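You operate a simulated robot arm through the tools that you are given. There is no shell and no other tool.

You are at the controls of a simulated robot arm. One attempt, no reset.

TASK
Clean up the desk mat: bin the pink label, brush the keypad and sweep the paper bits into the dustpan.
Fine: the label goes in the desk waste tub; brush all crumbs off with the red brush; lay it on the mat. What is to be rubbed or washed off counts as gone when no trace of it is left.

It is judged by the outcome, as a careful person would: the job done as asked, and still so three seconds after it is handed in. It fails if anything else is knocked over, pushed out of place, dropped, spilled or broken.

THE ROBOT
A 6-joint arm with a two-finger parallel gripper, fixed in place. Base frame: the origin is on the floor under the middle of its stand, x ahead of it, y to its left, z up; the work surface is at about z = 740. Readings come in mm, degrees, newtons and seconds.
With the tool pointing down near the work surface it reaches from about 200 to 640 mm from the base axis. Its first joint turns from -66.0 to 66.0 degrees. Payload 2.7 kg.
Tool frame: the origin (TCP) lies between the finger pads and is the grasp point; the fingertips stand 23 mm ahead of it; z points along the fingers, y is the line along which they close. The gripper opens to 94 mm. The fingers are 38 mm wide and 10 mm thick; the gripper's body (54 by 96 mm) begins 39 mm behind the TCP.
Orientation is that of the tool frame in the base frame, as a unit quaternion [x, y, z, w]. With the fingers straight down and closing along the base's y, the tool's x points along the base's -x, its y along +y and its z along -z.

THE INTERFACE
- The arm moves only by the tool arm_command. Its argument "targets" is a list of rows, each a list of 7 numbers: the closure, from 0 (fully open) to 1 (shut), then the shift along the tool's x, y, z in mm, then the turn, a rotation vector about the tool's x, y, z in degrees. In form: [[grip, dx, dy, dz, wx, wy, wz], ...]. A call has 1 to 20 rows; each row shifts and turns the commanded pose from where the row before left it, along the tool's axes as they then stand. A row lasts 0.2 s, in which the tool goes at most 50 mm and 8.6 degrees; a call with a longer step from one row to the next is refused whole, and so is a gripper value outside its range. A pose out of reach is approached as far as the arm can. The call stops where the force on the tool passes 40 N (or 10 N more than at its start, if that is more) or the arm is blocked; 0.2 s more then pass. Each finger travels about 45 mm/s and halts on what it meets, pressing with about 27 N; the grip force reading is that of the motor and also rises with nothing between the fingers. The clock runs only during rows and for 0.2 s after the last one: add rows that do not move to give the fingers time. The reply holds the time, the measured pose of the TCP, the force on the tool along the base axes, the opening and the grip force, in the units named above and with some noise, with the torque about the TCP (base axes, N m) and any sound that the robot's microphone picked up, and new pictures: "views" is both (left out), scene, wrist or none.
- Cameras (640 x 400 px; columns grow to the right, rows downward): "scene" is fixed at [47.6, -427.5, 1395.9]; the picture's right is [0.89, -0.45, 0.00], its down [-0.29, -0.59, -0.76] and it looks along [0.34, 0.67, -0.66] (base axes); focal length 334 px, centre (320, 200). "wrist" rides on the gripper at [86, 16, -74] in the tool frame; the picture's right is [-0.18, 0.98, 0.00], its down [-0.58, -0.11, -0.81] and it looks along [-0.79, -0.15, 0.59] (tool axes); focal length 243 px, centre (320, 200). There is no depth. A picture from a camera that has moved, and an enlarged one, comes with that camera's place and axes in the base frame and with its lens. The place of the scene camera against the robot may be out by one fixed shift of up to 12 mm in any direction.
- close_up(camera, box): a new picture of the part [left, top, right, bottom] of that camera's present view, enlarged. The clock stands still meanwhile.
- job_done(): hands the job in; it is judged then, once.

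Nothing tells you positions but the pictures and the camera data. Unless the task says otherwise, let go and move clear before handing in.

The tools are called after "Emit:" as a command line: name --pt "numbers of a row" for each row, then --argument value for the rest, lists and objects as JSON in quotes. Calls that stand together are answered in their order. arm_command: Moves the arm, as the interface text tells. Its arguments: {"type":"object","properties":{"targets":{"type":"array"},"views":{"type":"string","enum":["both","scene","wrist","none"]}},"required":["targets"]} The other tools are called the same way: close_up (camera, box) takes an enlarged picture of a part of a camera's view; job_done () hands the job in.

At the start:

```text
time: 0.0
eef_pos: [397.2, 127.4, 1117.8]
ee_rot: [0.0, 1.0, 0.0, 0.0]
force: [0.4, -0.1, -0.4]
moment: [-0.02, 0.01, -0.01]
finger_gap: 94.1
gripper_force: 0.2
```

scene: 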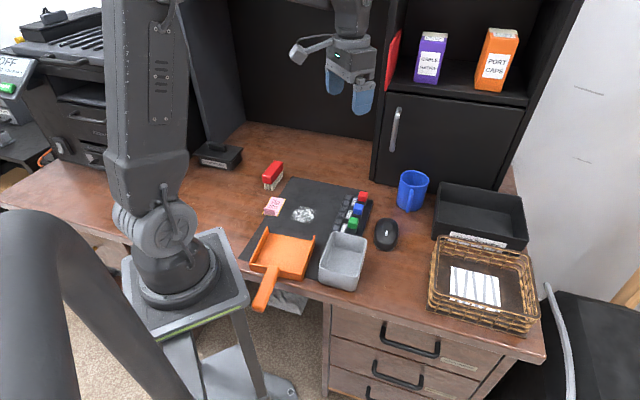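
wrist: 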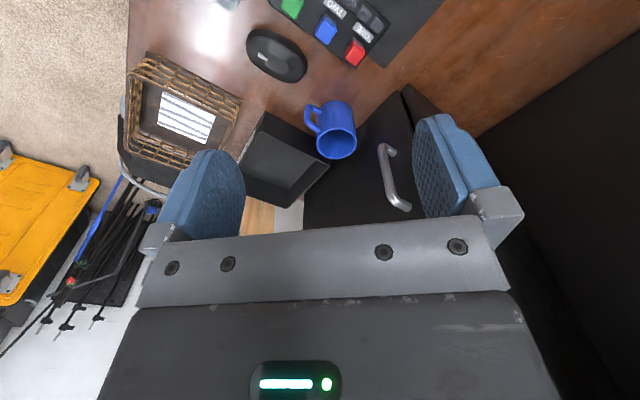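

I see a dark desk mat with a keypad, paper bits, an orange dustpan, a grey tub, a pink label and what looks like a red brush behind the mat. First I'll take close-ups to find everything precisely.

Emit:
close_up --camera "scene" --box '[230, 140, 430, 320]'

Emit:
close_up --camera "scene" --box '[320, 180, 400, 250]'

Emit:
close_up --camera "scene" --box '[250, 150, 330, 230]'

```text
2.22 times, centred on (330, 230) of scene
camera zoom: at [47.6, -427.5, 1395.9], right [0.89, -0.45, 0.0], down [-0.29, -0.59, -0.76], along [0.34, 0.67, -0.66], focal length 742 px, centre (298, 133)
```

zoom: 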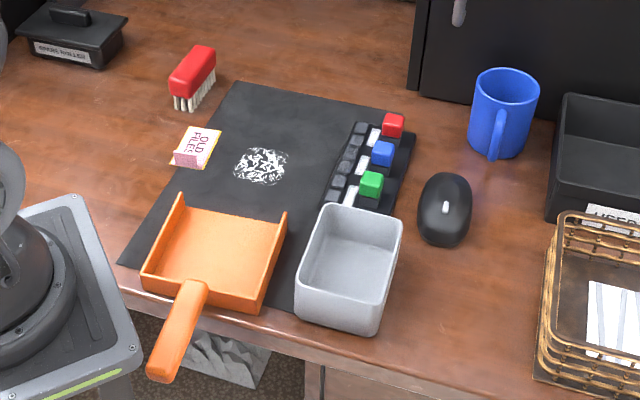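

```text
5.71 times, centred on (360, 215) of scene
camera zoom: at [47.6, -427.5, 1395.9], right [0.89, -0.45, 0.0], down [-0.29, -0.59, -0.76], along [0.34, 0.67, -0.66], focal length 1907 px, centre (91, 114)
```

zoom: 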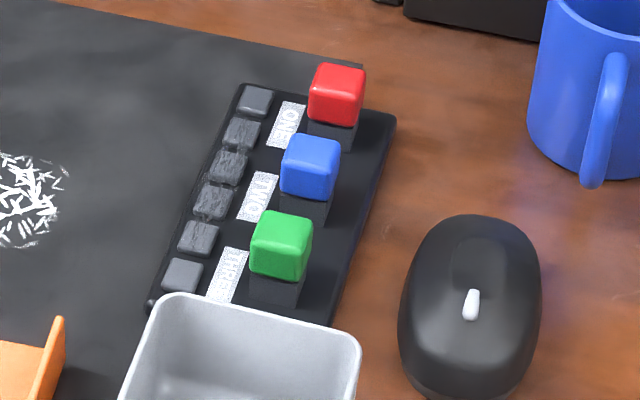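

```text
5.00 times, centred on (290, 190) of scene
camera zoom: at [47.6, -427.5, 1395.9], right [0.89, -0.45, 0.0], down [-0.29, -0.59, -0.76], along [0.34, 0.67, -0.66], focal length 1669 px, centre (470, 250)
```

zoom: 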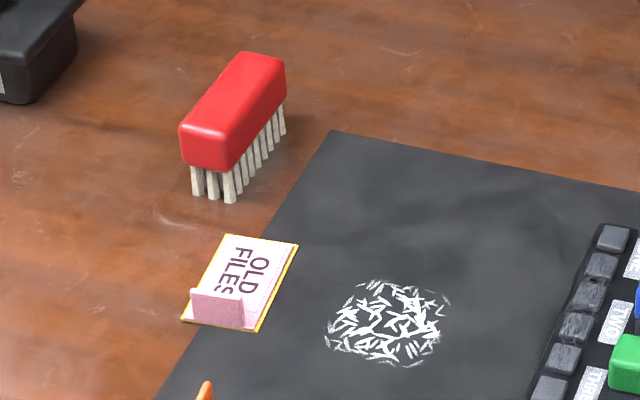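

The mat is turned about 50° in the base frame. By my estimate the paper bits are near (315, 200), the brush near (293, 377), the label near (254, 272) and the dustpan mouth near (250, 141). I'll move the arm above the mat and tilt the wrist camera down for a closer look.

Emit:
arm_command --pt "0 20 10 38 0 0 0" --pt "0 20 10 38 0 0 0" --pt "0 20 10 38 0 0 0" --pt "0 20 10 38 0 0 0" --pt "0 20 10 38 0 0 0" --pt "0 0 0 0 0 7.5 0" --pt "0 0 0 0 0 7.5 0" --pt "0 0 0 0 0 7.5 0" --pt "0 0 0 0 0 7.5 0" --pt "0 0 0 0 0 0 0" --views "both"

```text
time: 2.2
eef_pos: [297.1, 177.2, 927.9]
ee_rot: [0.0, 0.966, 0.001, -0.259]
force: [0.2, -0.8, -0.2]
moment: [-0.01, 0.02, -0.04]
finger_gap: 94.1
gripper_force: 0.1
camera wrist: at [259.4, 193.5, 1036.9], right [0.16, 0.98, -0.09], down [0.91, -0.11, 0.41], along [0.39, -0.15, -0.91], focal length 243 px, centre (320, 200)
```

scene: 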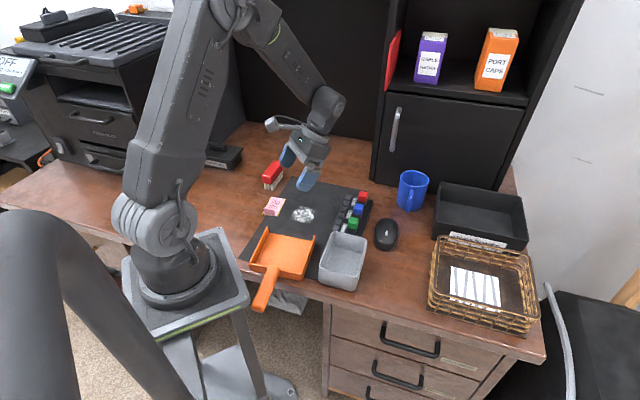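
wrist: 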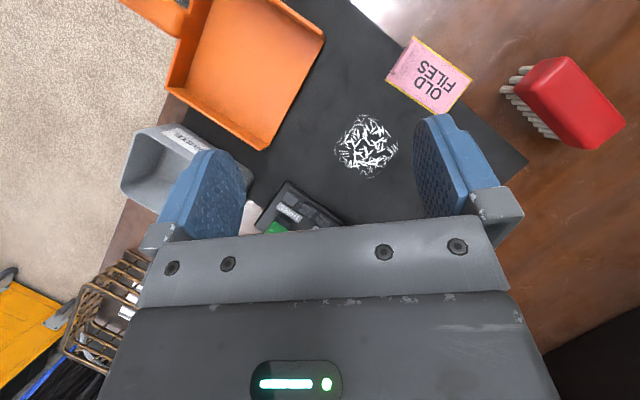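

The wrist view shows the label, bits, pan and brush well. I'll zoom in on each one.

Emit:
close_up --camera "wrist" --box '[370, 20, 490, 130]'

Emit:
close_up --camera "wrist" --box '[480, 30, 640, 170]'

Emit:
close_up --camera "wrist" --box '[240, 80, 420, 240]'

Emit:
close_up --camera "wrist" --box '[100, 0, 340, 230]'

```text
3.64 times, centred on (430, 75) of wrist
camera zoom: at [259.4, 193.5, 1036.9], right [0.16, 0.98, -0.09], down [0.91, -0.11, 0.41], along [0.39, -0.15, -0.91], focal length 882 px, centre (-80, 654)
```

zoom: 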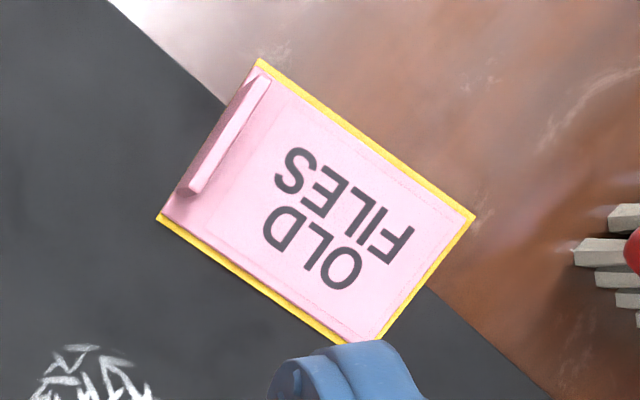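

```text
2.86 times, centred on (560, 100) of wrist
camera zoom: at [259.4, 193.5, 1036.9], right [0.16, 0.98, -0.09], down [0.91, -0.11, 0.41], along [0.39, -0.15, -0.91], focal length 693 px, centre (-366, 486)
```

zoom: 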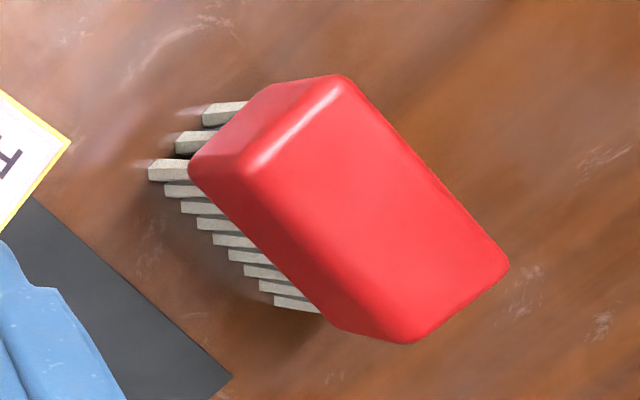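

```text
2.50 times, centred on (330, 160) of wrist
camera zoom: at [259.4, 193.5, 1036.9], right [0.16, 0.98, -0.09], down [0.91, -0.11, 0.41], along [0.39, -0.15, -0.91], focal length 606 px, centre (295, 300)
```

zoom: 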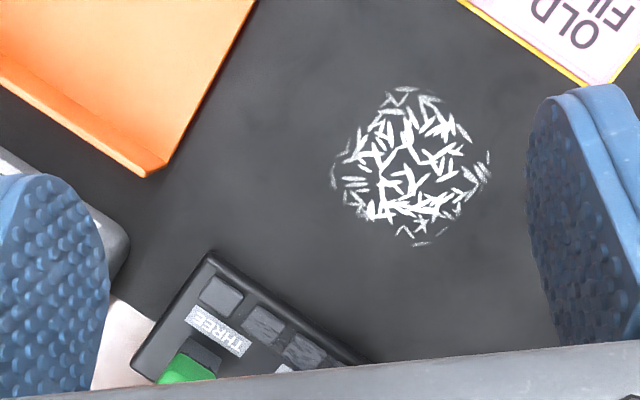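

```text
1.74 times, centred on (220, 115) of wrist
camera zoom: at [259.4, 193.5, 1036.9], right [0.16, 0.98, -0.09], down [0.91, -0.11, 0.41], along [0.39, -0.15, -0.91], focal length 422 px, centre (494, 348)
```

zoom: 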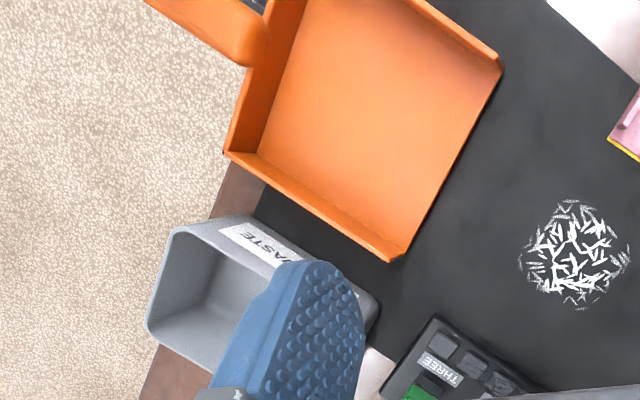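

The label is a tabbed plate near (261, 279), with its tab at the edge nearer the pan, around (238, 253). The brush centre is about (302, 389). Next I'll look straight down on the keypad and tub.

Emit:
arm_command --pt "0 -28.8 -6.75 -16.6 0 0 0" --pt "0 -28.8 -6.75 -16.6 0 0 0" --pt "0 -28.8 -6.75 -16.6 0 0 0" --pt "0 -28.8 -6.75 -16.6 0 0 0" --pt "0 0 0 0 0 0 0" --views "wrist"

Emit:
close_up --camera "wrist" --box '[250, 60, 430, 230]'

Emit:
close_up --camera "scene" --box '[310, 215, 380, 300]'

```text
time: 3.4
eef_pos: [430.3, 150.1, 927.4]
ee_rot: [-0.001, 0.966, 0.0, -0.258]
force: [-0.4, 0.4, -0.4]
moment: [-0.01, 0.01, -0.01]
finger_gap: 94.1
gripper_force: 0.1
camera wrist: at [392.8, 165.6, 1035.8], right [0.16, 0.98, -0.09], down [0.91, -0.11, 0.41], along [0.39, -0.15, -0.91], focal length 243 px, centre (320, 200)
```

wrist: 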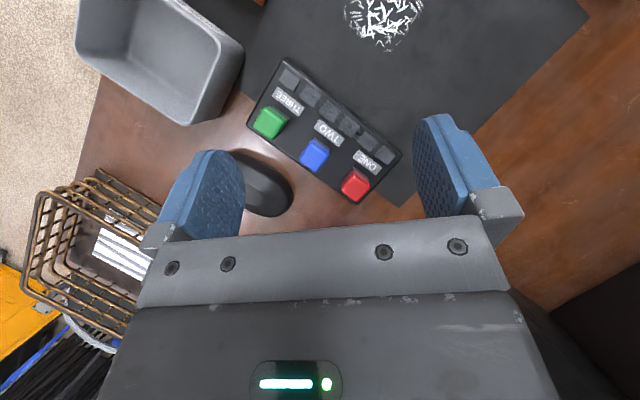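

```text
2.35 times, centred on (340, 145) of wrist
camera zoom: at [392.8, 165.6, 1035.8], right [0.16, 0.98, -0.09], down [0.91, -0.11, 0.41], along [0.39, -0.15, -0.91], focal length 571 px, centre (273, 329)
```

zoom: 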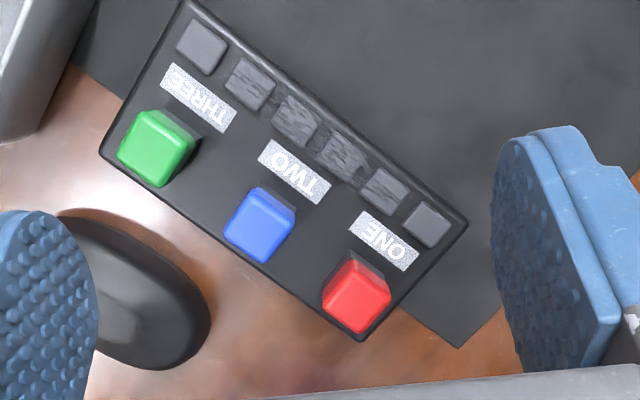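

```text
4.71 times, centred on (345, 258) of scene
camera zoom: at [47.6, -427.5, 1395.9], right [0.89, -0.45, 0.0], down [-0.29, -0.59, -0.76], along [0.34, 0.67, -0.66], focal length 1571 px, centre (202, -71)
```

zoom: 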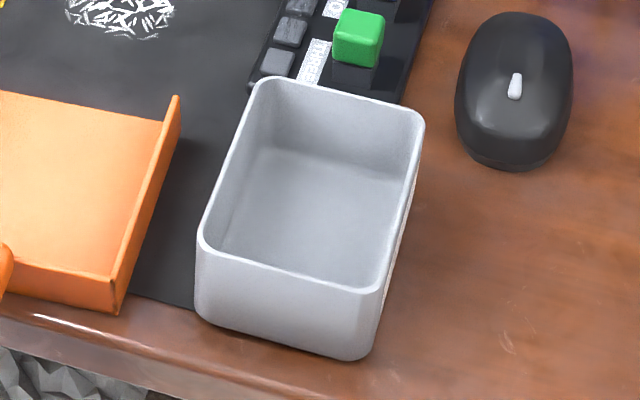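

Emit:
close_up --camera "wrist" --box '[270, 55, 400, 175]'

Emit:
close_up --camera "wrist" --box '[310, 90, 380, 150]'

Emit:
close_up --camera "wrist" --box '[60, 0, 260, 140]'

```text
3.33 times, centred on (335, 115) of wrist
camera zoom: at [392.8, 165.6, 1035.8], right [0.16, 0.98, -0.09], down [0.91, -0.11, 0.41], along [0.39, -0.15, -0.91], focal length 809 px, centre (270, 483)
```

zoom: 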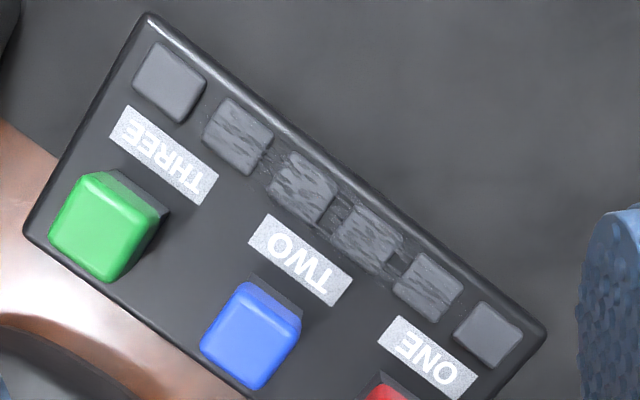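

```text
6.67 times, centred on (345, 120) of wrist
camera zoom: at [392.8, 165.6, 1035.8], right [0.16, 0.98, -0.09], down [0.91, -0.11, 0.41], along [0.39, -0.15, -0.91], focal length 1618 px, centre (153, 733)
```

zoom: 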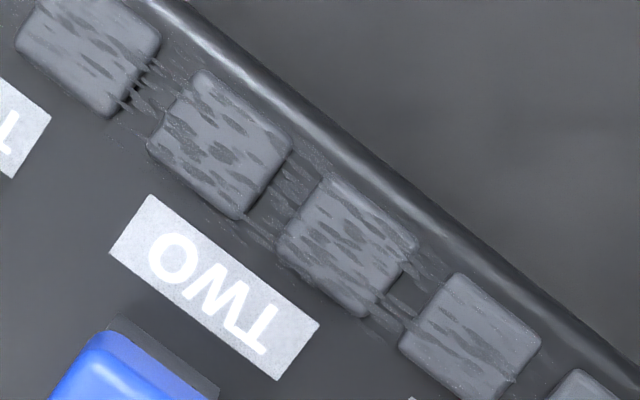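

```text
2.86 times, centred on (160, 70) of wrist
camera zoom: at [392.8, 165.6, 1035.8], right [0.16, 0.98, -0.09], down [0.91, -0.11, 0.41], along [0.39, -0.15, -0.91], focal length 693 px, centre (777, 571)
```

zoom: 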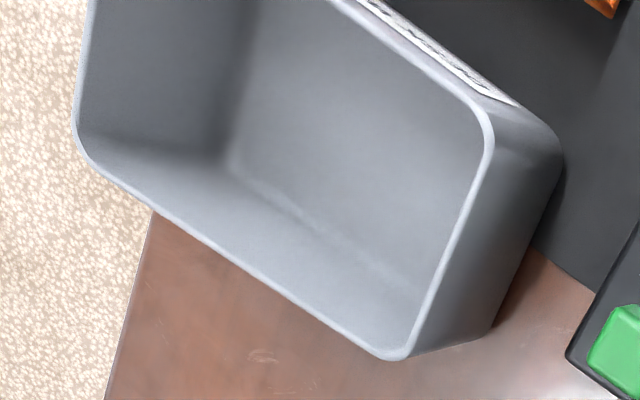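

The crumbs are a streaky patch over the four middle grey keys. By my estimate the key row runs from (372, 110) to (467, 203) at about z 755, and the tub centre is near (331, -1) with its rim at about z 800. I'll start with the label: straighten the tool, turn it so the fingers close along the label's long axis, and hover over the tab.

Emit:
arm_command --pt "0 0 0 0 0 -7.5 0" --pt "0 0 0 0 0 -7.5 0" --pt "0 0 0 0 0 -7.5 0" --pt "0 0 0 0 0 -7.5 0" --pt "0.3 0 0 0 0 0 8" --pt "0.5 0 0 0 0 0 8" --pt "0.5 0 0 0 0 0 8" --pt "0.5 0 0 0 0 0 8" --pt "0.5 0 0 0 0 0 8" --pt "0.5 42.58 -8.84 15.4 0 0 0" --pt "0.5 42.58 -8.84 15.4 0 0 0" --pt "0.5 42.58 -8.84 15.4 0 0 0" --pt "0.5 42.58 -8.84 15.4 0 0 0" --pt "0.5 42.58 -8.84 15.4 0 0 0" --pt "0.5 0 0 0 0 0 0" --views "both"

Emit:
close_up --camera "wrist" --box '[220, 0, 420, 160]'

Emit:
close_up --camera "scene" --box '[230, 150, 330, 240]'

```text
time: 6.6
eef_pos: [238.8, 255.1, 851.9]
ee_rot: [0.343, 0.939, 0.0, 0.001]
force: [0.1, -0.2, 0.1]
moment: [0.03, 0.0, 0.04]
finger_gap: 47.0
gripper_force: 0.0
camera wrist: at [182.8, 323.7, 927.5], right [0.77, 0.63, 0.0], down [0.37, -0.46, 0.81], along [0.51, -0.62, -0.59], focal length 243 px, centre (320, 200)
```

scene: 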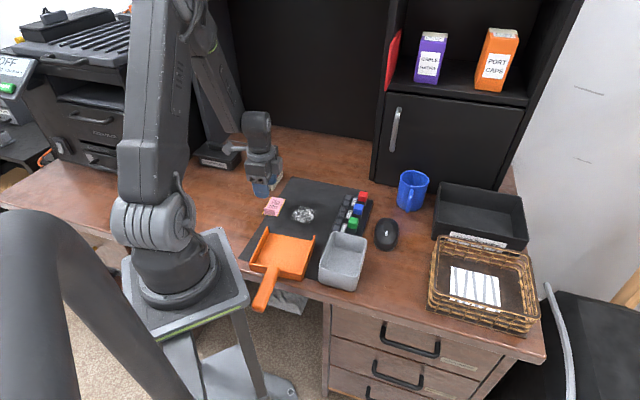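
wrist: 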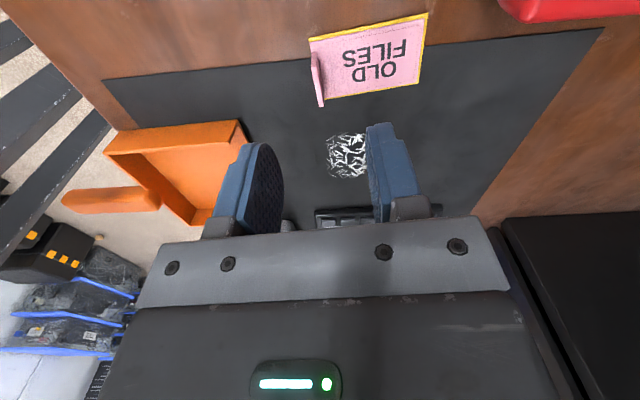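

```text
2.50 times, centred on (320, 80) of wrist
camera zoom: at [182.8, 323.7, 927.5], right [0.77, 0.63, 0.0], down [0.37, -0.46, 0.81], along [0.51, -0.62, -0.59], focal length 606 px, centre (320, 500)
```

zoom: 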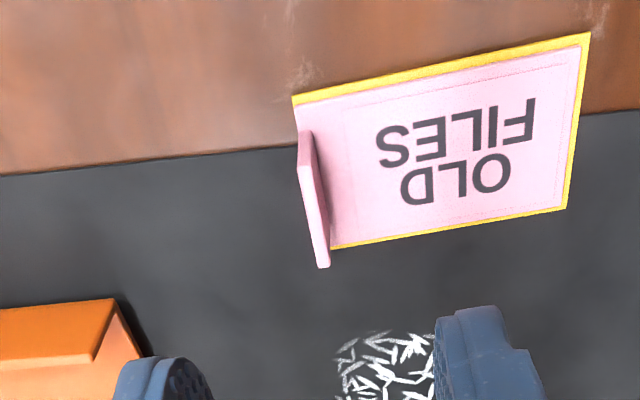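

```text
4.44 times, centred on (280, 195) of scene
camera zoom: at [47.6, -427.5, 1395.9], right [0.89, -0.45, 0.0], down [-0.29, -0.59, -0.76], along [0.34, 0.67, -0.66], focal length 1484 px, centre (498, 222)
```

zoom: 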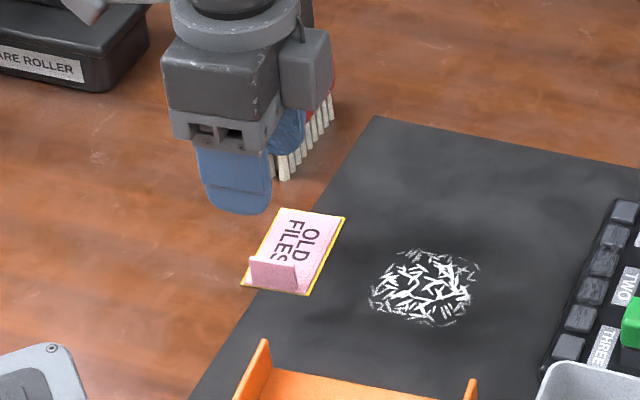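

The tab sits right between the fingers, at about (239.5, 254). I'll lower onto it in steps and close.

Emit:
arm_command --pt "0.5 0 0 25 0 0 0" --pt "0.5 0 0 25 0 0 0" --pt "0.5 0 0 20 0 0 0" --pt "0.5 0 0 13 0 0 0" --pt "0.5 0 0 0 0 0 0" --views "both"

Emit:
close_up --camera "wrist" --box '[220, 80, 420, 240]'

Emit:
close_up --camera "scene" --box '[240, 170, 310, 230]'

```text
time: 7.8
eef_pos: [239.5, 256.3, 769.5]
ee_rot: [0.342, 0.94, 0.0, 0.0]
force: [1.0, 0.2, 0.0]
moment: [0.0, -0.01, 0.01]
finger_gap: 47.2
gripper_force: 0.1
camera wrist: at [183.0, 323.5, 843.7], right [0.77, 0.63, 0.0], down [0.37, -0.46, 0.81], along [0.51, -0.62, -0.59], focal length 243 px, centre (320, 200)
```

scene: 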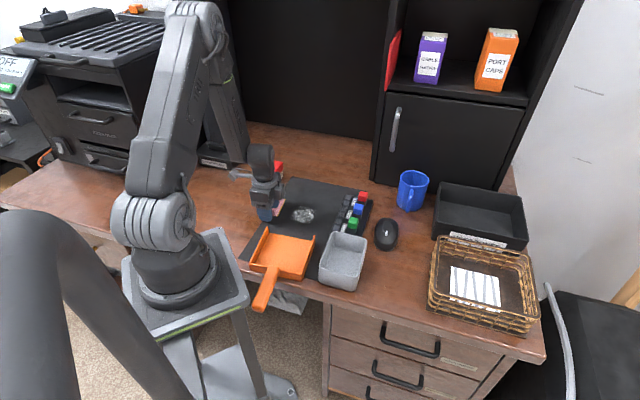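
wrist: 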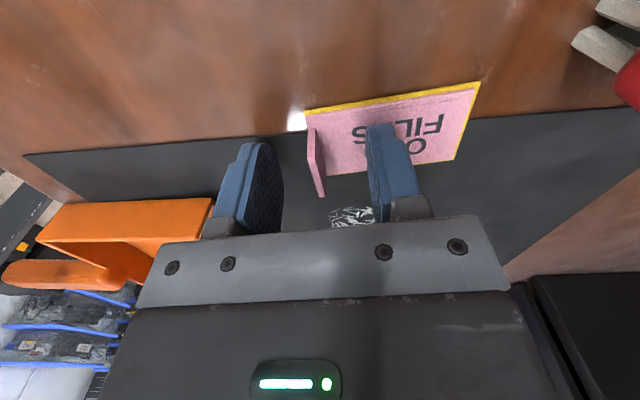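

```text
2.50 times, centred on (320, 160) of wrist
camera zoom: at [183.0, 323.5, 843.7], right [0.77, 0.63, 0.0], down [0.37, -0.46, 0.81], along [0.51, -0.62, -0.59], focal length 606 px, centre (320, 300)
```

zoom: 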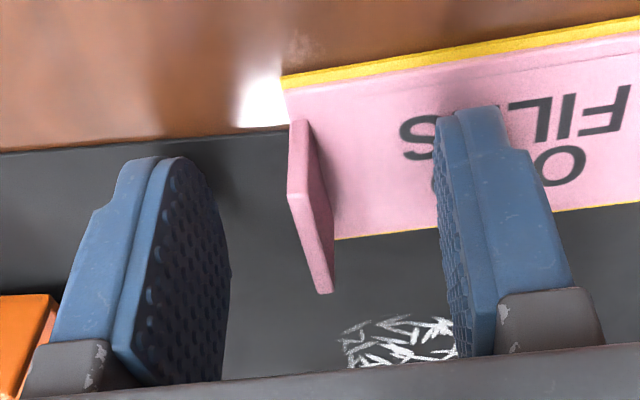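

```text
6.67 times, centred on (275, 200) of scene
camera zoom: at [47.6, -427.5, 1395.9], right [0.89, -0.45, 0.0], down [-0.29, -0.59, -0.76], along [0.34, 0.67, -0.66], focal length 2225 px, centre (620, 200)
```

zoom: 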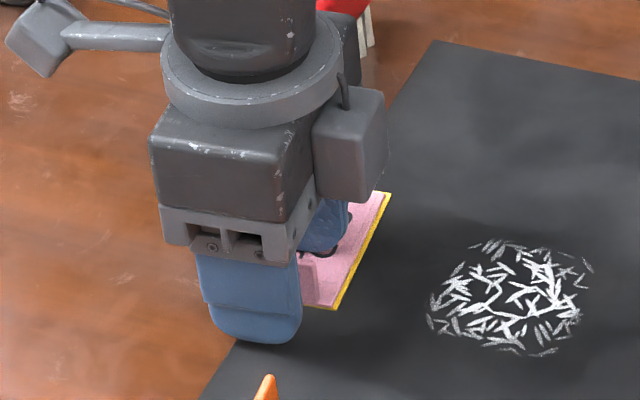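

The tab is centred between the pads, with the fingertips just above the label. I'll close on it now.

Emit:
arm_command --pt "0.7 0 0 0 0 0 0" --pt "0.9 0 0 0 0 0 0" --pt "1 0 0 0 0 0 0" --pt "1 0 0 0 0 0 0" --pt "1 0 0 0 0 0 0" --views "wrist"

Emit:
close_up --camera "wrist" --box '[220, 80, 420, 240]'

```text
time: 9.0
eef_pos: [239.7, 255.9, 770.0]
ee_rot: [0.342, 0.94, 0.0, 0.0]
force: [-0.3, -0.2, -0.3]
moment: [-0.01, 0.01, 0.03]
finger_gap: 2.4
gripper_force: 27.2
camera wrist: at [182.9, 323.5, 843.9], right [0.77, 0.63, 0.0], down [0.37, -0.46, 0.81], along [0.51, -0.62, -0.59], focal length 243 px, centre (320, 200)
```

wrist: 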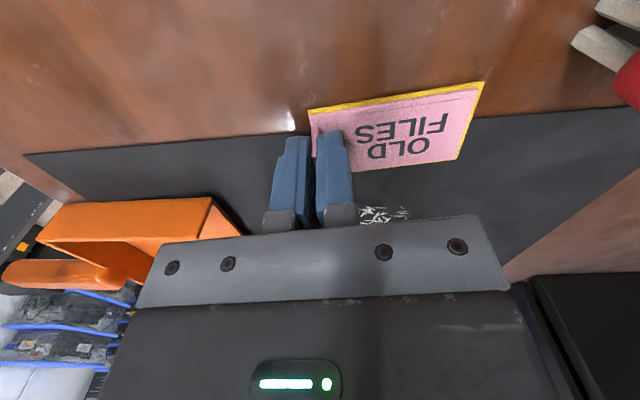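

```text
2.50 times, centred on (320, 160) of wrist
camera zoom: at [182.9, 323.5, 843.9], right [0.77, 0.63, 0.0], down [0.37, -0.46, 0.81], along [0.51, -0.62, -0.59], focal length 606 px, centre (320, 300)
```

zoom: 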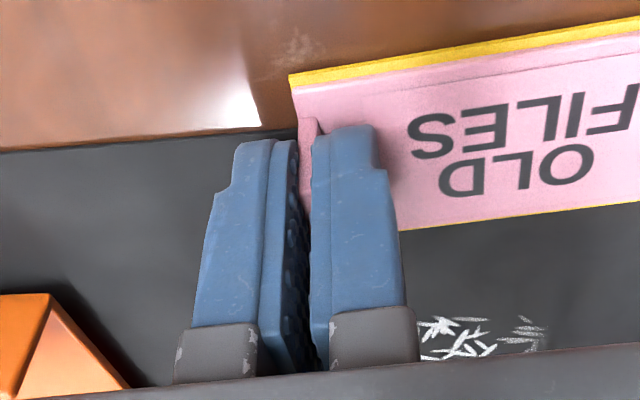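

The tab is gripped with a 2.4 mm gap. I'll lift slowly and watch the force.

Emit:
arm_command --pt "1 0 0 -5 0 0 0" --pt "1 0 0 -5 0 0 0" --pt "1 0 0 -10 0 0 0" --pt "1 0 0 -10 0 0 0" --pt "1 0 0 0 0 0 0" --views "both"

Emit:
close_up --camera "scene" --box '[240, 160, 320, 230]'

Emit:
close_up --camera "wrist" --box '[220, 60, 500, 240]'

```text
time: 10.2
eef_pos: [238.7, 252.9, 798.5]
ee_rot: [0.342, 0.94, 0.001, 0.0]
force: [-0.5, 0.3, -0.8]
moment: [0.04, -0.02, 0.0]
finger_gap: 2.7
gripper_force: 27.7
camera wrist: at [182.0, 321.0, 873.2], right [0.77, 0.63, 0.0], down [0.38, -0.46, 0.81], along [0.51, -0.62, -0.59], focal length 243 px, centre (320, 200)
```

scene: 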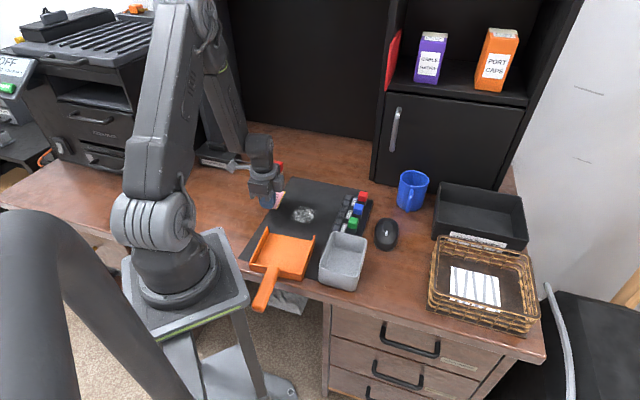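
wrist: 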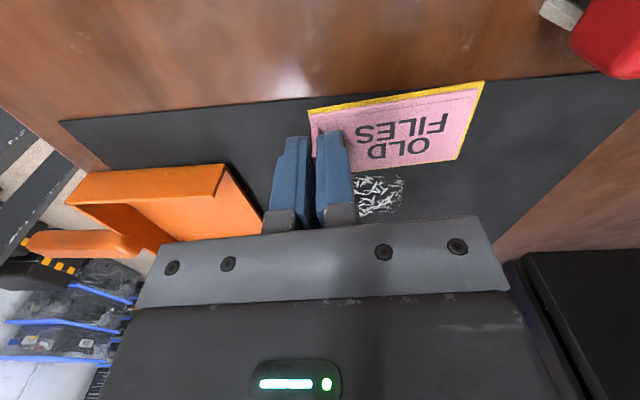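

```text
5.71 times, centred on (280, 195) of scene
camera zoom: at [47.6, -427.5, 1395.9], right [0.89, -0.45, 0.0], down [-0.29, -0.59, -0.76], along [0.34, 0.67, -0.66], focal length 1907 px, centre (549, 229)
```

zoom: 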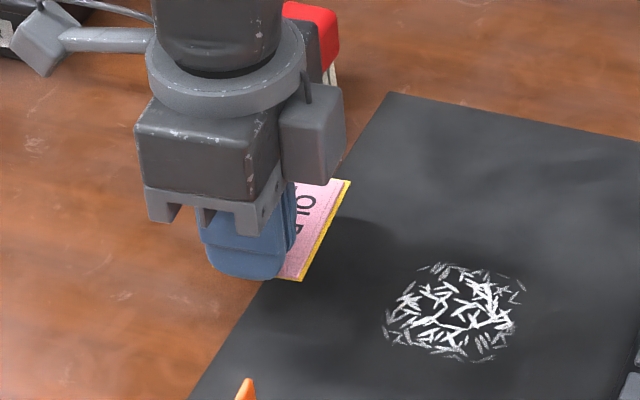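

```text
2.22 times, centred on (360, 150) of wrist
camera zoom: at [182.0, 321.0, 873.2], right [0.77, 0.63, 0.0], down [0.38, -0.46, 0.81], along [0.51, -0.62, -0.59], focal length 539 px, centre (231, 311)
```

zoom: 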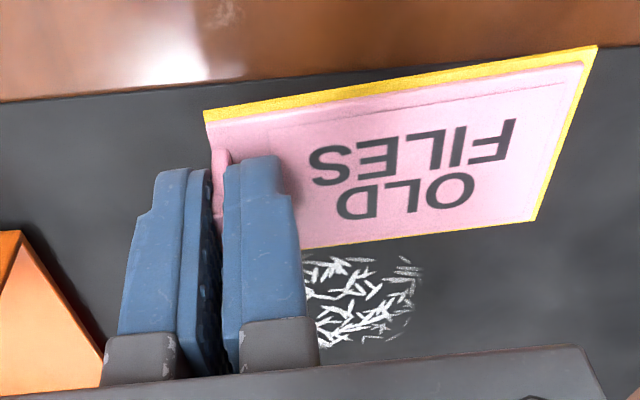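

The label came away whole with its yellow backing and hangs level. I'll raise it and carry it over the waste tub.

Emit:
arm_command --pt "1 0 0 -35 0 0 0" --pt "1 0 0 -35 0 0 0" --pt "1 -38.85 -28.3 0 0 0 0" --pt "1 -38.85 -28.3 0 0 0 0" --pt "1 -38.85 -28.3 0 0 0 0" --pt "1 -38.85 -28.3 0 0 0 0" --pt "1 -38.85 -28.3 0 0 0 0" --pt "1 -38.85 -28.3 0 0 0 0" --pt "1 0 0 0 0 0 0" --pt "1 0 0 0 0 0 0" --views "both"

Emit:
close_up --camera "scene" --box '[290, 180, 400, 300]'

Emit:
close_up --camera "wrist" --box '[220, 0, 520, 200]'

```text
time: 12.4
eef_pos: [309.8, -27.3, 867.8]
ee_rot: [0.342, 0.94, 0.001, 0.0]
force: [0.6, 0.5, 0.0]
moment: [0.02, 0.0, 0.0]
finger_gap: 2.9
gripper_force: 26.8
camera wrist: at [253.5, 40.2, 942.2], right [0.77, 0.64, 0.0], down [0.38, -0.46, 0.81], along [0.51, -0.62, -0.59], focal length 243 px, centre (320, 200)
```

scene: 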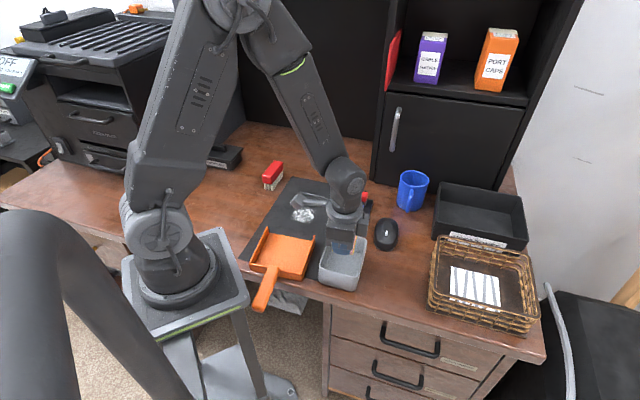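
wrist: 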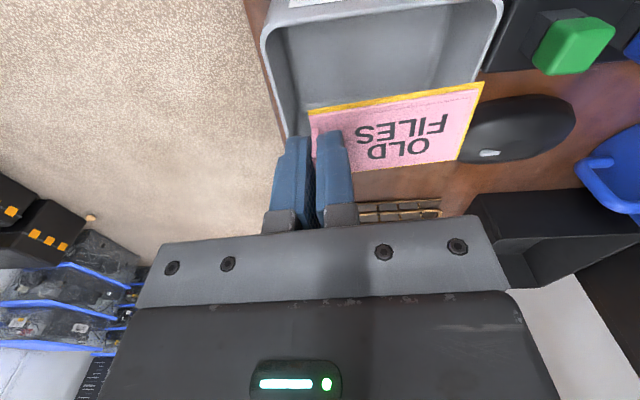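

```text
3.33 times, centred on (345, 240) of scene
camera zoom: at [47.6, -427.5, 1395.9], right [0.89, -0.45, 0.0], down [-0.29, -0.59, -0.76], along [0.34, 0.67, -0.66], focal length 1113 px, centre (237, 67)
```

zoom: 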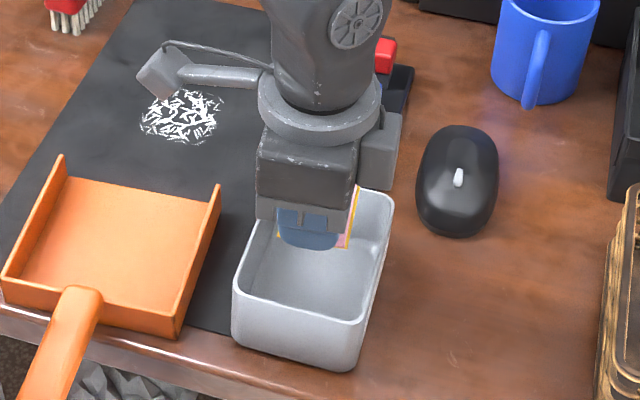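

```text
2.00 times, centred on (370, 100) of wrist
camera zoom: at [253.5, 40.2, 942.2], right [0.77, 0.64, 0.0], down [0.38, -0.46, 0.81], along [0.51, -0.62, -0.59], focal length 485 px, centre (220, 400)
```

zoom: 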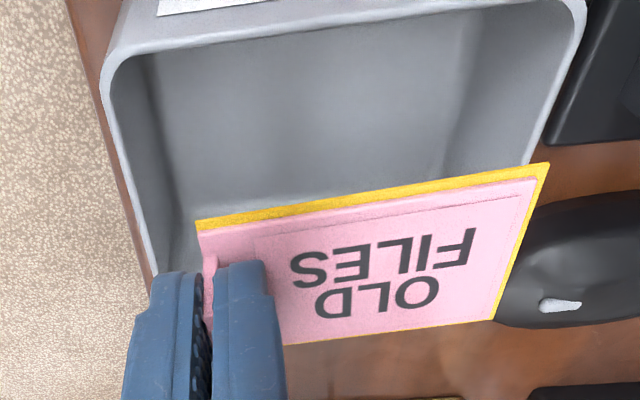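

The label is above the tub and within its outline. I'll lower it just below the rim, release it gently and withdraw.

Emit:
arm_command --pt "1 0 0 20 0 0 0" --pt "1 0 0 20 0 0 0" --pt "1 0 0 17 0 0 0" --pt "1 0 0 0 0 0 0" --pt "0.95 0 0 0 0 0 0" --pt "0.88 0 0 0 0 0 0" --pt "0.88 0 0 0 0 0 0" --pt "0.88 0 0 0 0 0 0" --views "both"

Emit:
close_up --camera "wrist" --box '[220, 40, 520, 240]'

Emit:
close_up --camera "scene" --box '[290, 180, 400, 300]'

```text
time: 14.2
eef_pos: [309.8, -26.0, 812.3]
ee_rot: [0.342, 0.94, 0.0, 0.0]
force: [0.5, -0.6, -0.2]
moment: [-0.01, -0.03, -0.02]
finger_gap: 11.4
gripper_force: 0.0
camera wrist: at [252.6, 41.9, 886.4], right [0.77, 0.63, 0.0], down [0.37, -0.46, 0.81], along [0.51, -0.62, -0.59], focal length 243 px, centre (320, 200)
```

scene: 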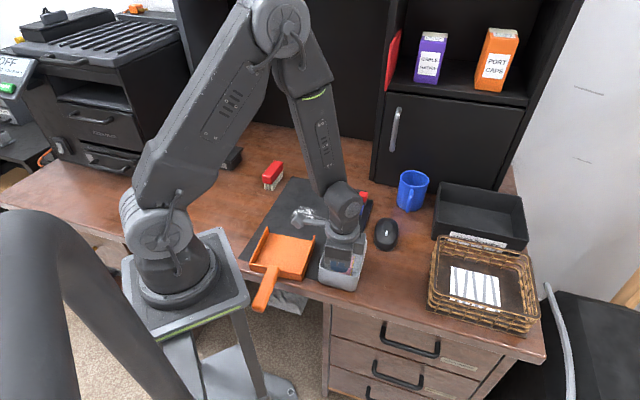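
wrist: 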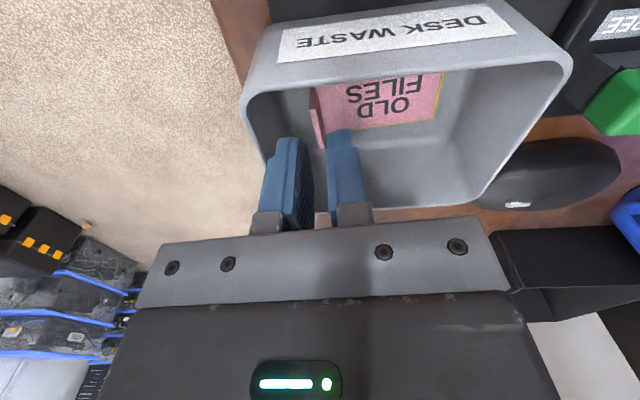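

```text
2.00 times, centred on (370, 140) of wrist
camera zoom: at [252.6, 41.9, 886.4], right [0.77, 0.63, 0.0], down [0.37, -0.46, 0.81], along [0.51, -0.62, -0.59], focal length 485 px, centre (220, 320)
```

zoom: 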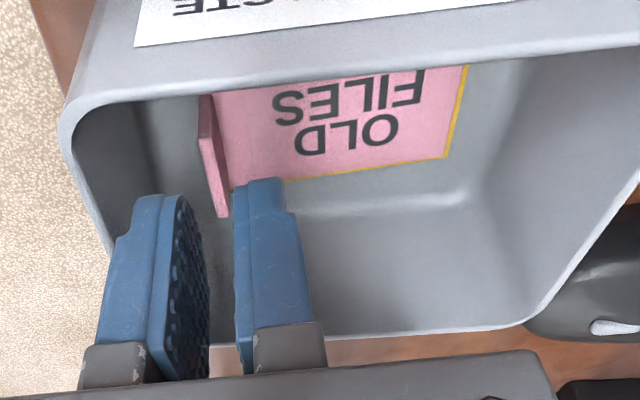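

```text
3.33 times, centred on (345, 240) of scene
camera zoom: at [47.6, -427.5, 1395.9], right [0.89, -0.45, 0.0], down [-0.29, -0.59, -0.76], along [0.34, 0.67, -0.66], focal length 1113 px, centre (237, 67)
```

zoom: 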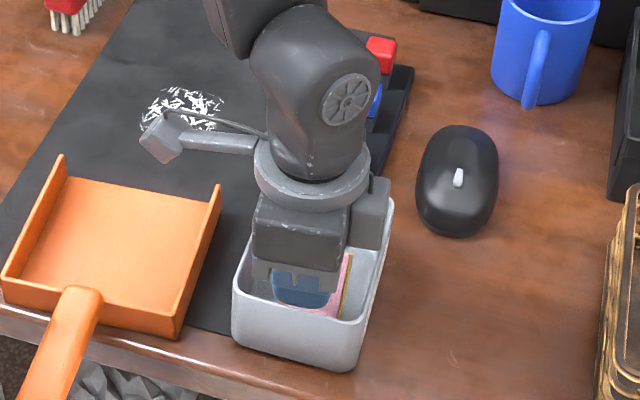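

The label is lying in the waste tub. Next is the brush: I'll lift clear, go over to it and turn the fingers so they close across its width.

Emit:
arm_command --pt "0.88 0 0 -40 0 0 0" --pt "0.7 0 0 -45 0 0 0" --pt "0.5 30.39 34.86 0 0 0 0" --pt "0.3 30.39 34.86 0 0 0 0" --pt "0.3 30.39 34.86 0 0 0 0" --pt "0.3 30.39 34.86 0 0 0 0" --pt "0.3 30.39 34.86 0 0 0 0" --pt "0.3 30.39 34.86 0 0 0 0" --pt "0.3 30.39 34.86 0 0 0 0" --pt "0.3 30.39 34.86 0 0 0 0" --pt "0.3 30.39 34.86 0 0 0 0" --pt "0.3 0 0 0 0 0 0" --views "none"

Emit:
arm_command --pt "0.3 0 0 0 0 0 -8.35" --pt "0.3 0 0 0 0 0 -8.35" --pt "0.3 0 0 0 0 0 -8.35" --pt "0.3 0 0 0 0 0 -8.35" --pt "0.3 0 0 0 0 0 -8.35" --pt "0.3 0 0 0 0 0 -8.35" --pt "0.3 0 0 0 0 0 -8.35" --pt "0.3 0 0 0 0 0 -8.35" --pt "0.3 0 0 0 0 0 -8.35" --pt "0.3 0 0 0 0 0 -8.35" --pt "0.3 0 0 0 0 0 0" --views "both"

Emit:
close_up --camera "wrist" --box '[220, 0, 420, 160]'

```text
time: 16.8
eef_pos: [302.0, 388.2, 896.2]
ee_rot: [0.342, 0.94, 0.0, 0.0]
force: [-0.1, -0.6, -0.6]
moment: [-0.04, 0.01, 0.01]
finger_gap: 66.0
gripper_force: 0.1
```

```text
time: 19.2
eef_pos: [300.6, 389.8, 896.2]
ee_rot: [-0.371, 0.929, -0.001, 0.0]
force: [-0.2, -0.2, 0.7]
moment: [-0.03, -0.01, -0.01]
finger_gap: 65.7
gripper_force: 0.0
camera wrist: at [226.5, 342.1, 970.9], right [-0.55, 0.84, 0.0], down [0.5, 0.32, 0.81], along [0.68, 0.44, -0.59], focal length 243 px, centre (320, 200)
```

scene: 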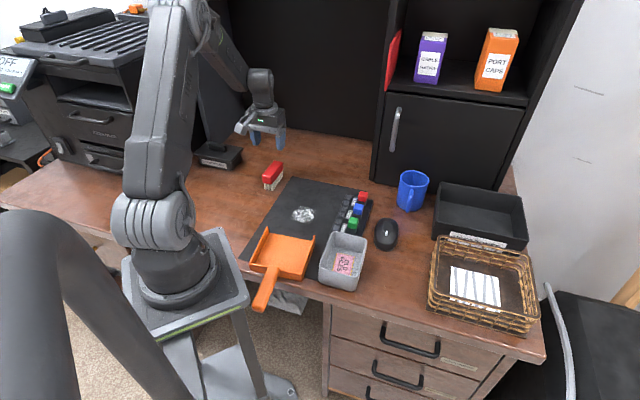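
wrist: 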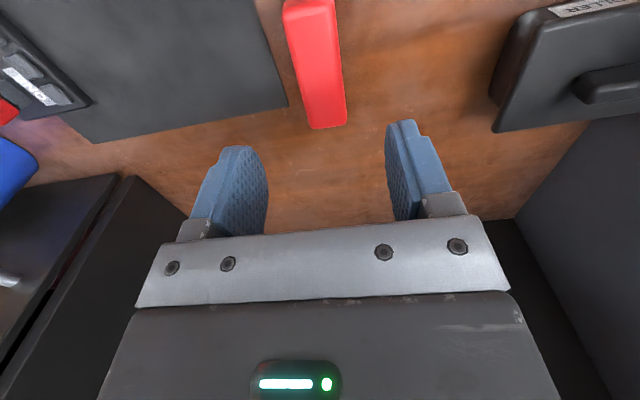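

```text
2.50 times, centred on (320, 80) of wrist
camera zoom: at [226.5, 342.1, 970.9], right [-0.55, 0.84, 0.0], down [0.5, 0.32, 0.81], along [0.68, 0.44, -0.59], focal length 606 px, centre (320, 500)
```

zoom: 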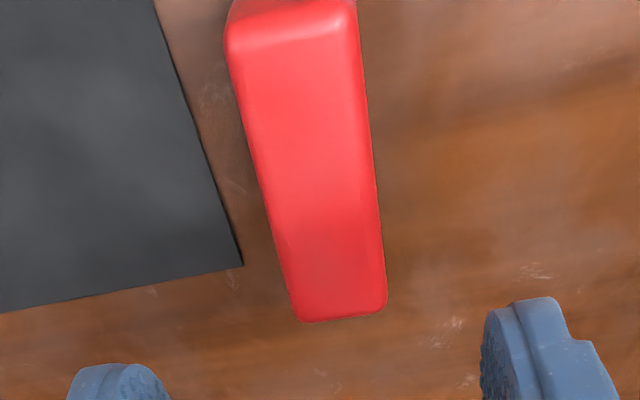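

The brush is between the fingers, at about (303, 392), with its top near z 795 and its long axis at 43°. I'll descend so the fingertips stop just at the bottom of the red block.

Emit:
arm_command --pt "0.3 -3.3 0 30 0 0 0" --pt "0.3 0 0 30 0 0 0" --pt "0.3 0 0 30 0 0 0" --pt "0.3 0 0 17 0 0 0" --pt "0.3 0 0 0 0 0 0" --views "both"

Emit:
close_up --camera "scene" --box '[230, 130, 310, 200]'

Emit:
close_up --camera "wrist" --box '[200, 60, 440, 240]'

```text
time: 20.4
eef_pos: [303.4, 393.2, 789.6]
ee_rot: [-0.37, 0.929, 0.0, 0.001]
force: [0.8, 0.5, -0.1]
moment: [-0.01, -0.01, 0.02]
finger_gap: 65.8
gripper_force: 0.2
camera wrist: at [229.2, 345.2, 864.3], right [-0.54, 0.84, 0.0], down [0.5, 0.32, 0.81], along [0.68, 0.44, -0.59], focal length 243 px, centre (320, 200)
```

scene: 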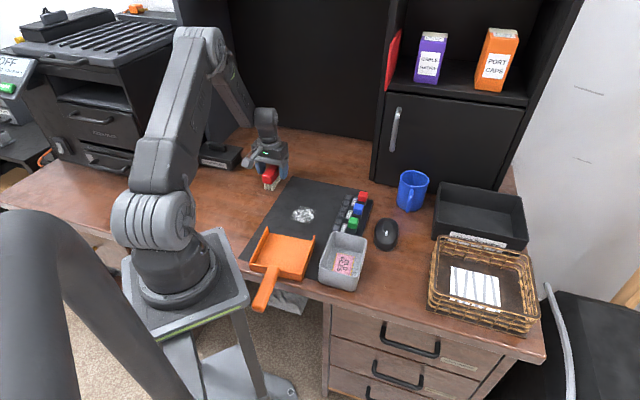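
wrist: 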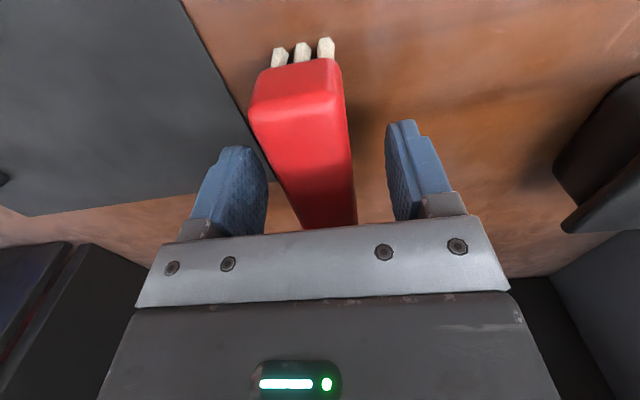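

```text
5.71 times, centred on (270, 165) of scene
camera zoom: at [47.6, -427.5, 1395.9], right [0.89, -0.45, 0.0], down [-0.29, -0.59, -0.76], along [0.34, 0.67, -0.66], focal length 1907 px, centre (606, 400)
```

zoom: 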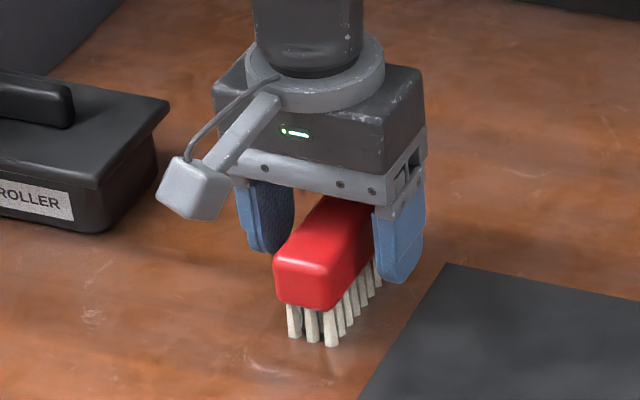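

```text
2.22 times, centred on (320, 150) of wrist
camera zoom: at [229.2, 345.2, 864.3], right [-0.54, 0.84, 0.0], down [0.5, 0.32, 0.81], along [0.68, 0.44, -0.59], focal length 539 px, centre (320, 311)
```

zoom: 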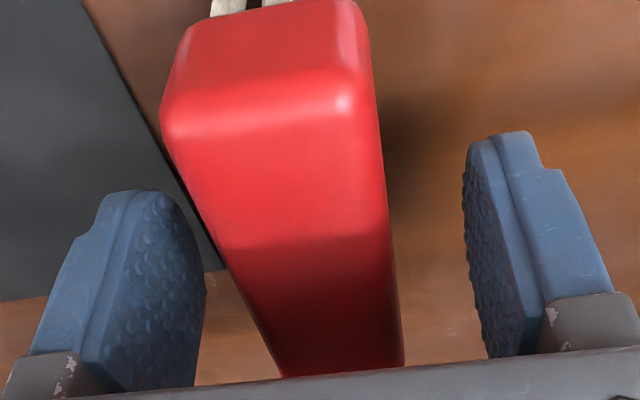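

The fingers straddle the brush and line up with it. I'll come down a touch more and close.

Emit:
arm_command --pt "0.3 0 0 3 0 0 0" --pt "0.5 0 0 0 0 0 0" --pt "0.7 0 0 0 0 0 0" --pt "0.9 0 0 0 0 0 0" --pt "0.9 0 0 0 0 0 0" --pt "1 0 0 0 0 0 0" --pt "1 0 0 0 0 0 0" --views "wrist"

Emit:
close_up --camera "scene" --box '[230, 130, 310, 200]'

```text
time: 22.0
eef_pos: [303.2, 393.6, 787.2]
ee_rot: [-0.371, 0.929, 0.0, -0.001]
force: [0.6, 0.2, -0.7]
moment: [0.03, -0.01, 0.02]
finger_gap: 33.5
gripper_force: 27.4
camera wrist: at [228.8, 344.8, 861.6], right [-0.54, 0.84, 0.0], down [0.5, 0.32, 0.81], along [0.68, 0.44, -0.59], focal length 243 px, centre (320, 200)
```

wrist: 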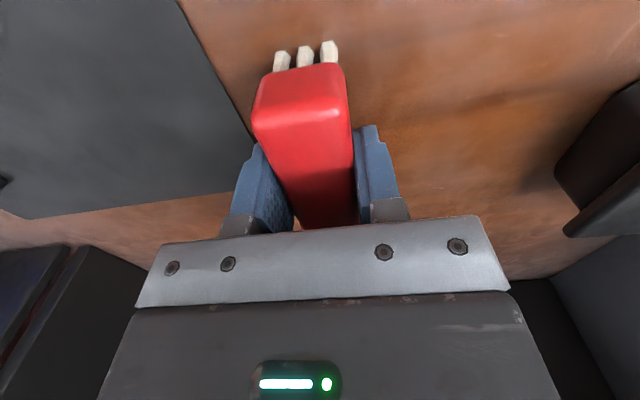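

```text
5.71 times, centred on (270, 165) of scene
camera zoom: at [47.6, -427.5, 1395.9], right [0.89, -0.45, 0.0], down [-0.29, -0.59, -0.76], along [0.34, 0.67, -0.66], focal length 1907 px, centre (606, 400)
```

zoom: 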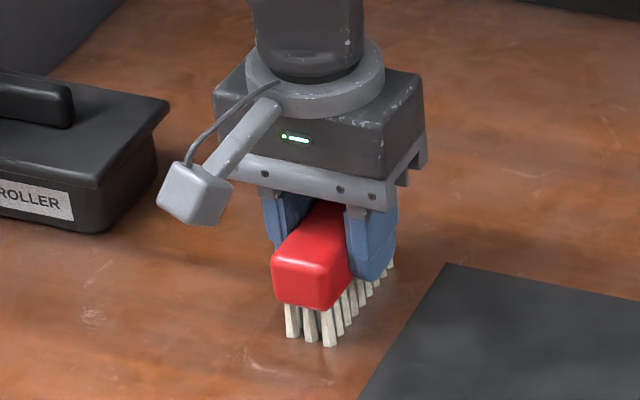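

The brush is held firmly with a 33.5 mm gap, and the bristle tips are 47 mm below the TCP. I'll raise it, turn it across the key row and hover over the keypad, offset away from the coloured buttons.

Emit:
arm_command --pt "1 0 0 -40 0 0 0" --pt "1 0 0 -43 0 0 0" --pt "1 0 0 0 0 0 8.07" --pt "1 0 0 0 0 0 8.07" --pt "1 0 0 0 0 0 8.07" --pt "1 0 0 0 0 0 8.07" --pt "1 0 0 0 0 0 8.07" --pt "1 0 0 0 0 0 8.07" --pt "1 0 0 0 0 0 8.07" --pt "1 0 0 0 0 0 8.07" --pt "1 0 0 0 0 0 8.07" --pt "1 0 0 0 0 0 8.07" --pt "1 0 0 0 0 0 8.07" --pt "1 -38.35 -14.03 0 0 0 0" --pt "1 -38.35 -14.03 0 0 0 0" --pt "1 -38.35 -14.03 0 0 0 0" --pt "1 -38.35 -14.03 0 0 0 0" --pt "1 -38.35 -14.03 0 0 0 0" --pt "1 -38.35 -14.03 0 0 0 0" --pt "1 0 0 0 0 0 0" --views "both"

Emit:
close_up --camera "wrist" --box '[200, 0, 440, 180]'

Emit:
close_up --camera "scene" --box '[290, 140, 400, 240]'

```text
time: 26.2
eef_pos: [406.3, 168.7, 869.7]
ee_rot: [0.384, 0.923, 0.0, 0.0]
force: [-0.3, -1.0, -0.8]
moment: [-0.04, -0.01, 0.0]
finger_gap: 33.5
gripper_force: 27.3
camera wrist: at [357.1, 241.0, 944.2], right [0.83, 0.56, 0.0], down [0.33, -0.49, 0.81], along [0.45, -0.67, -0.59], focal length 243 px, centre (320, 200)
```

scene: 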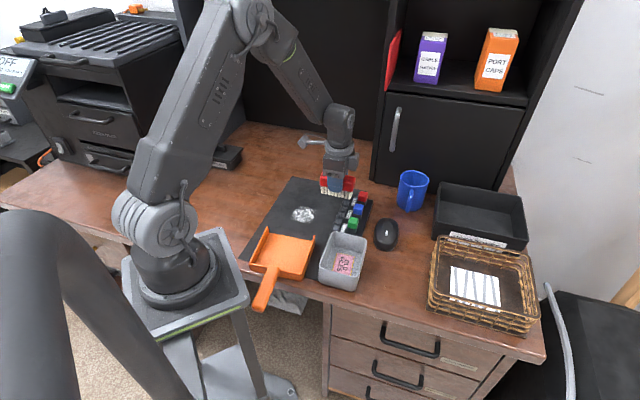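
wrist: 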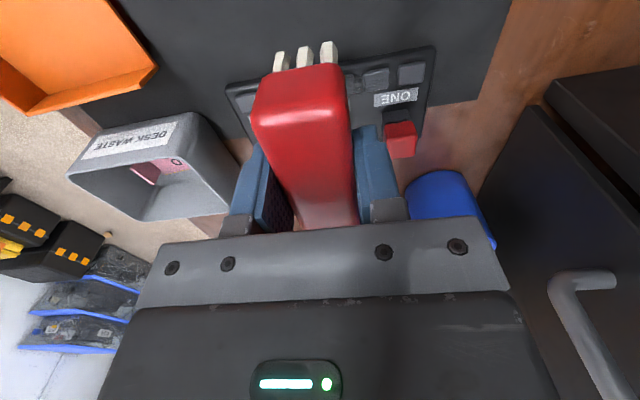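

```text
2.22 times, centred on (320, 90) of wrist
camera zoom: at [357.1, 241.0, 944.2], right [0.83, 0.56, 0.0], down [0.33, -0.49, 0.81], along [0.45, -0.67, -0.59], focal length 539 px, centre (320, 444)
```

zoom: 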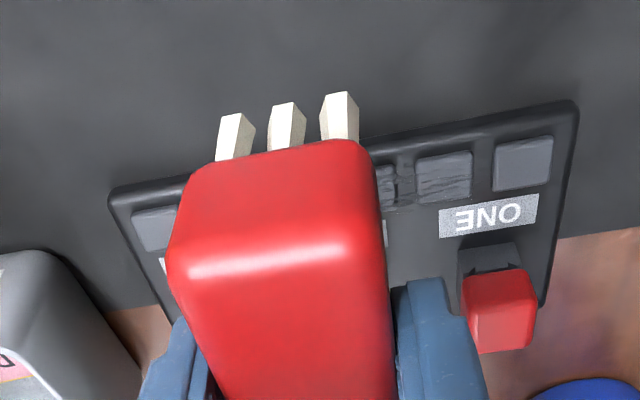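

```text
4.00 times, centred on (345, 190) of scene
camera zoom: at [47.6, -427.5, 1395.9], right [0.89, -0.45, 0.0], down [-0.29, -0.59, -0.76], along [0.34, 0.67, -0.66], focal length 1335 px, centre (220, 240)
```

zoom: 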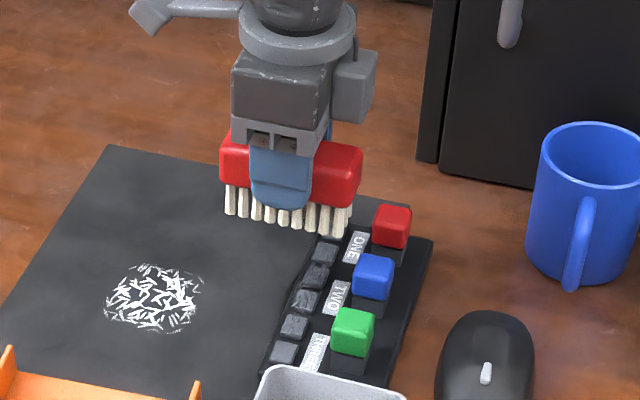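

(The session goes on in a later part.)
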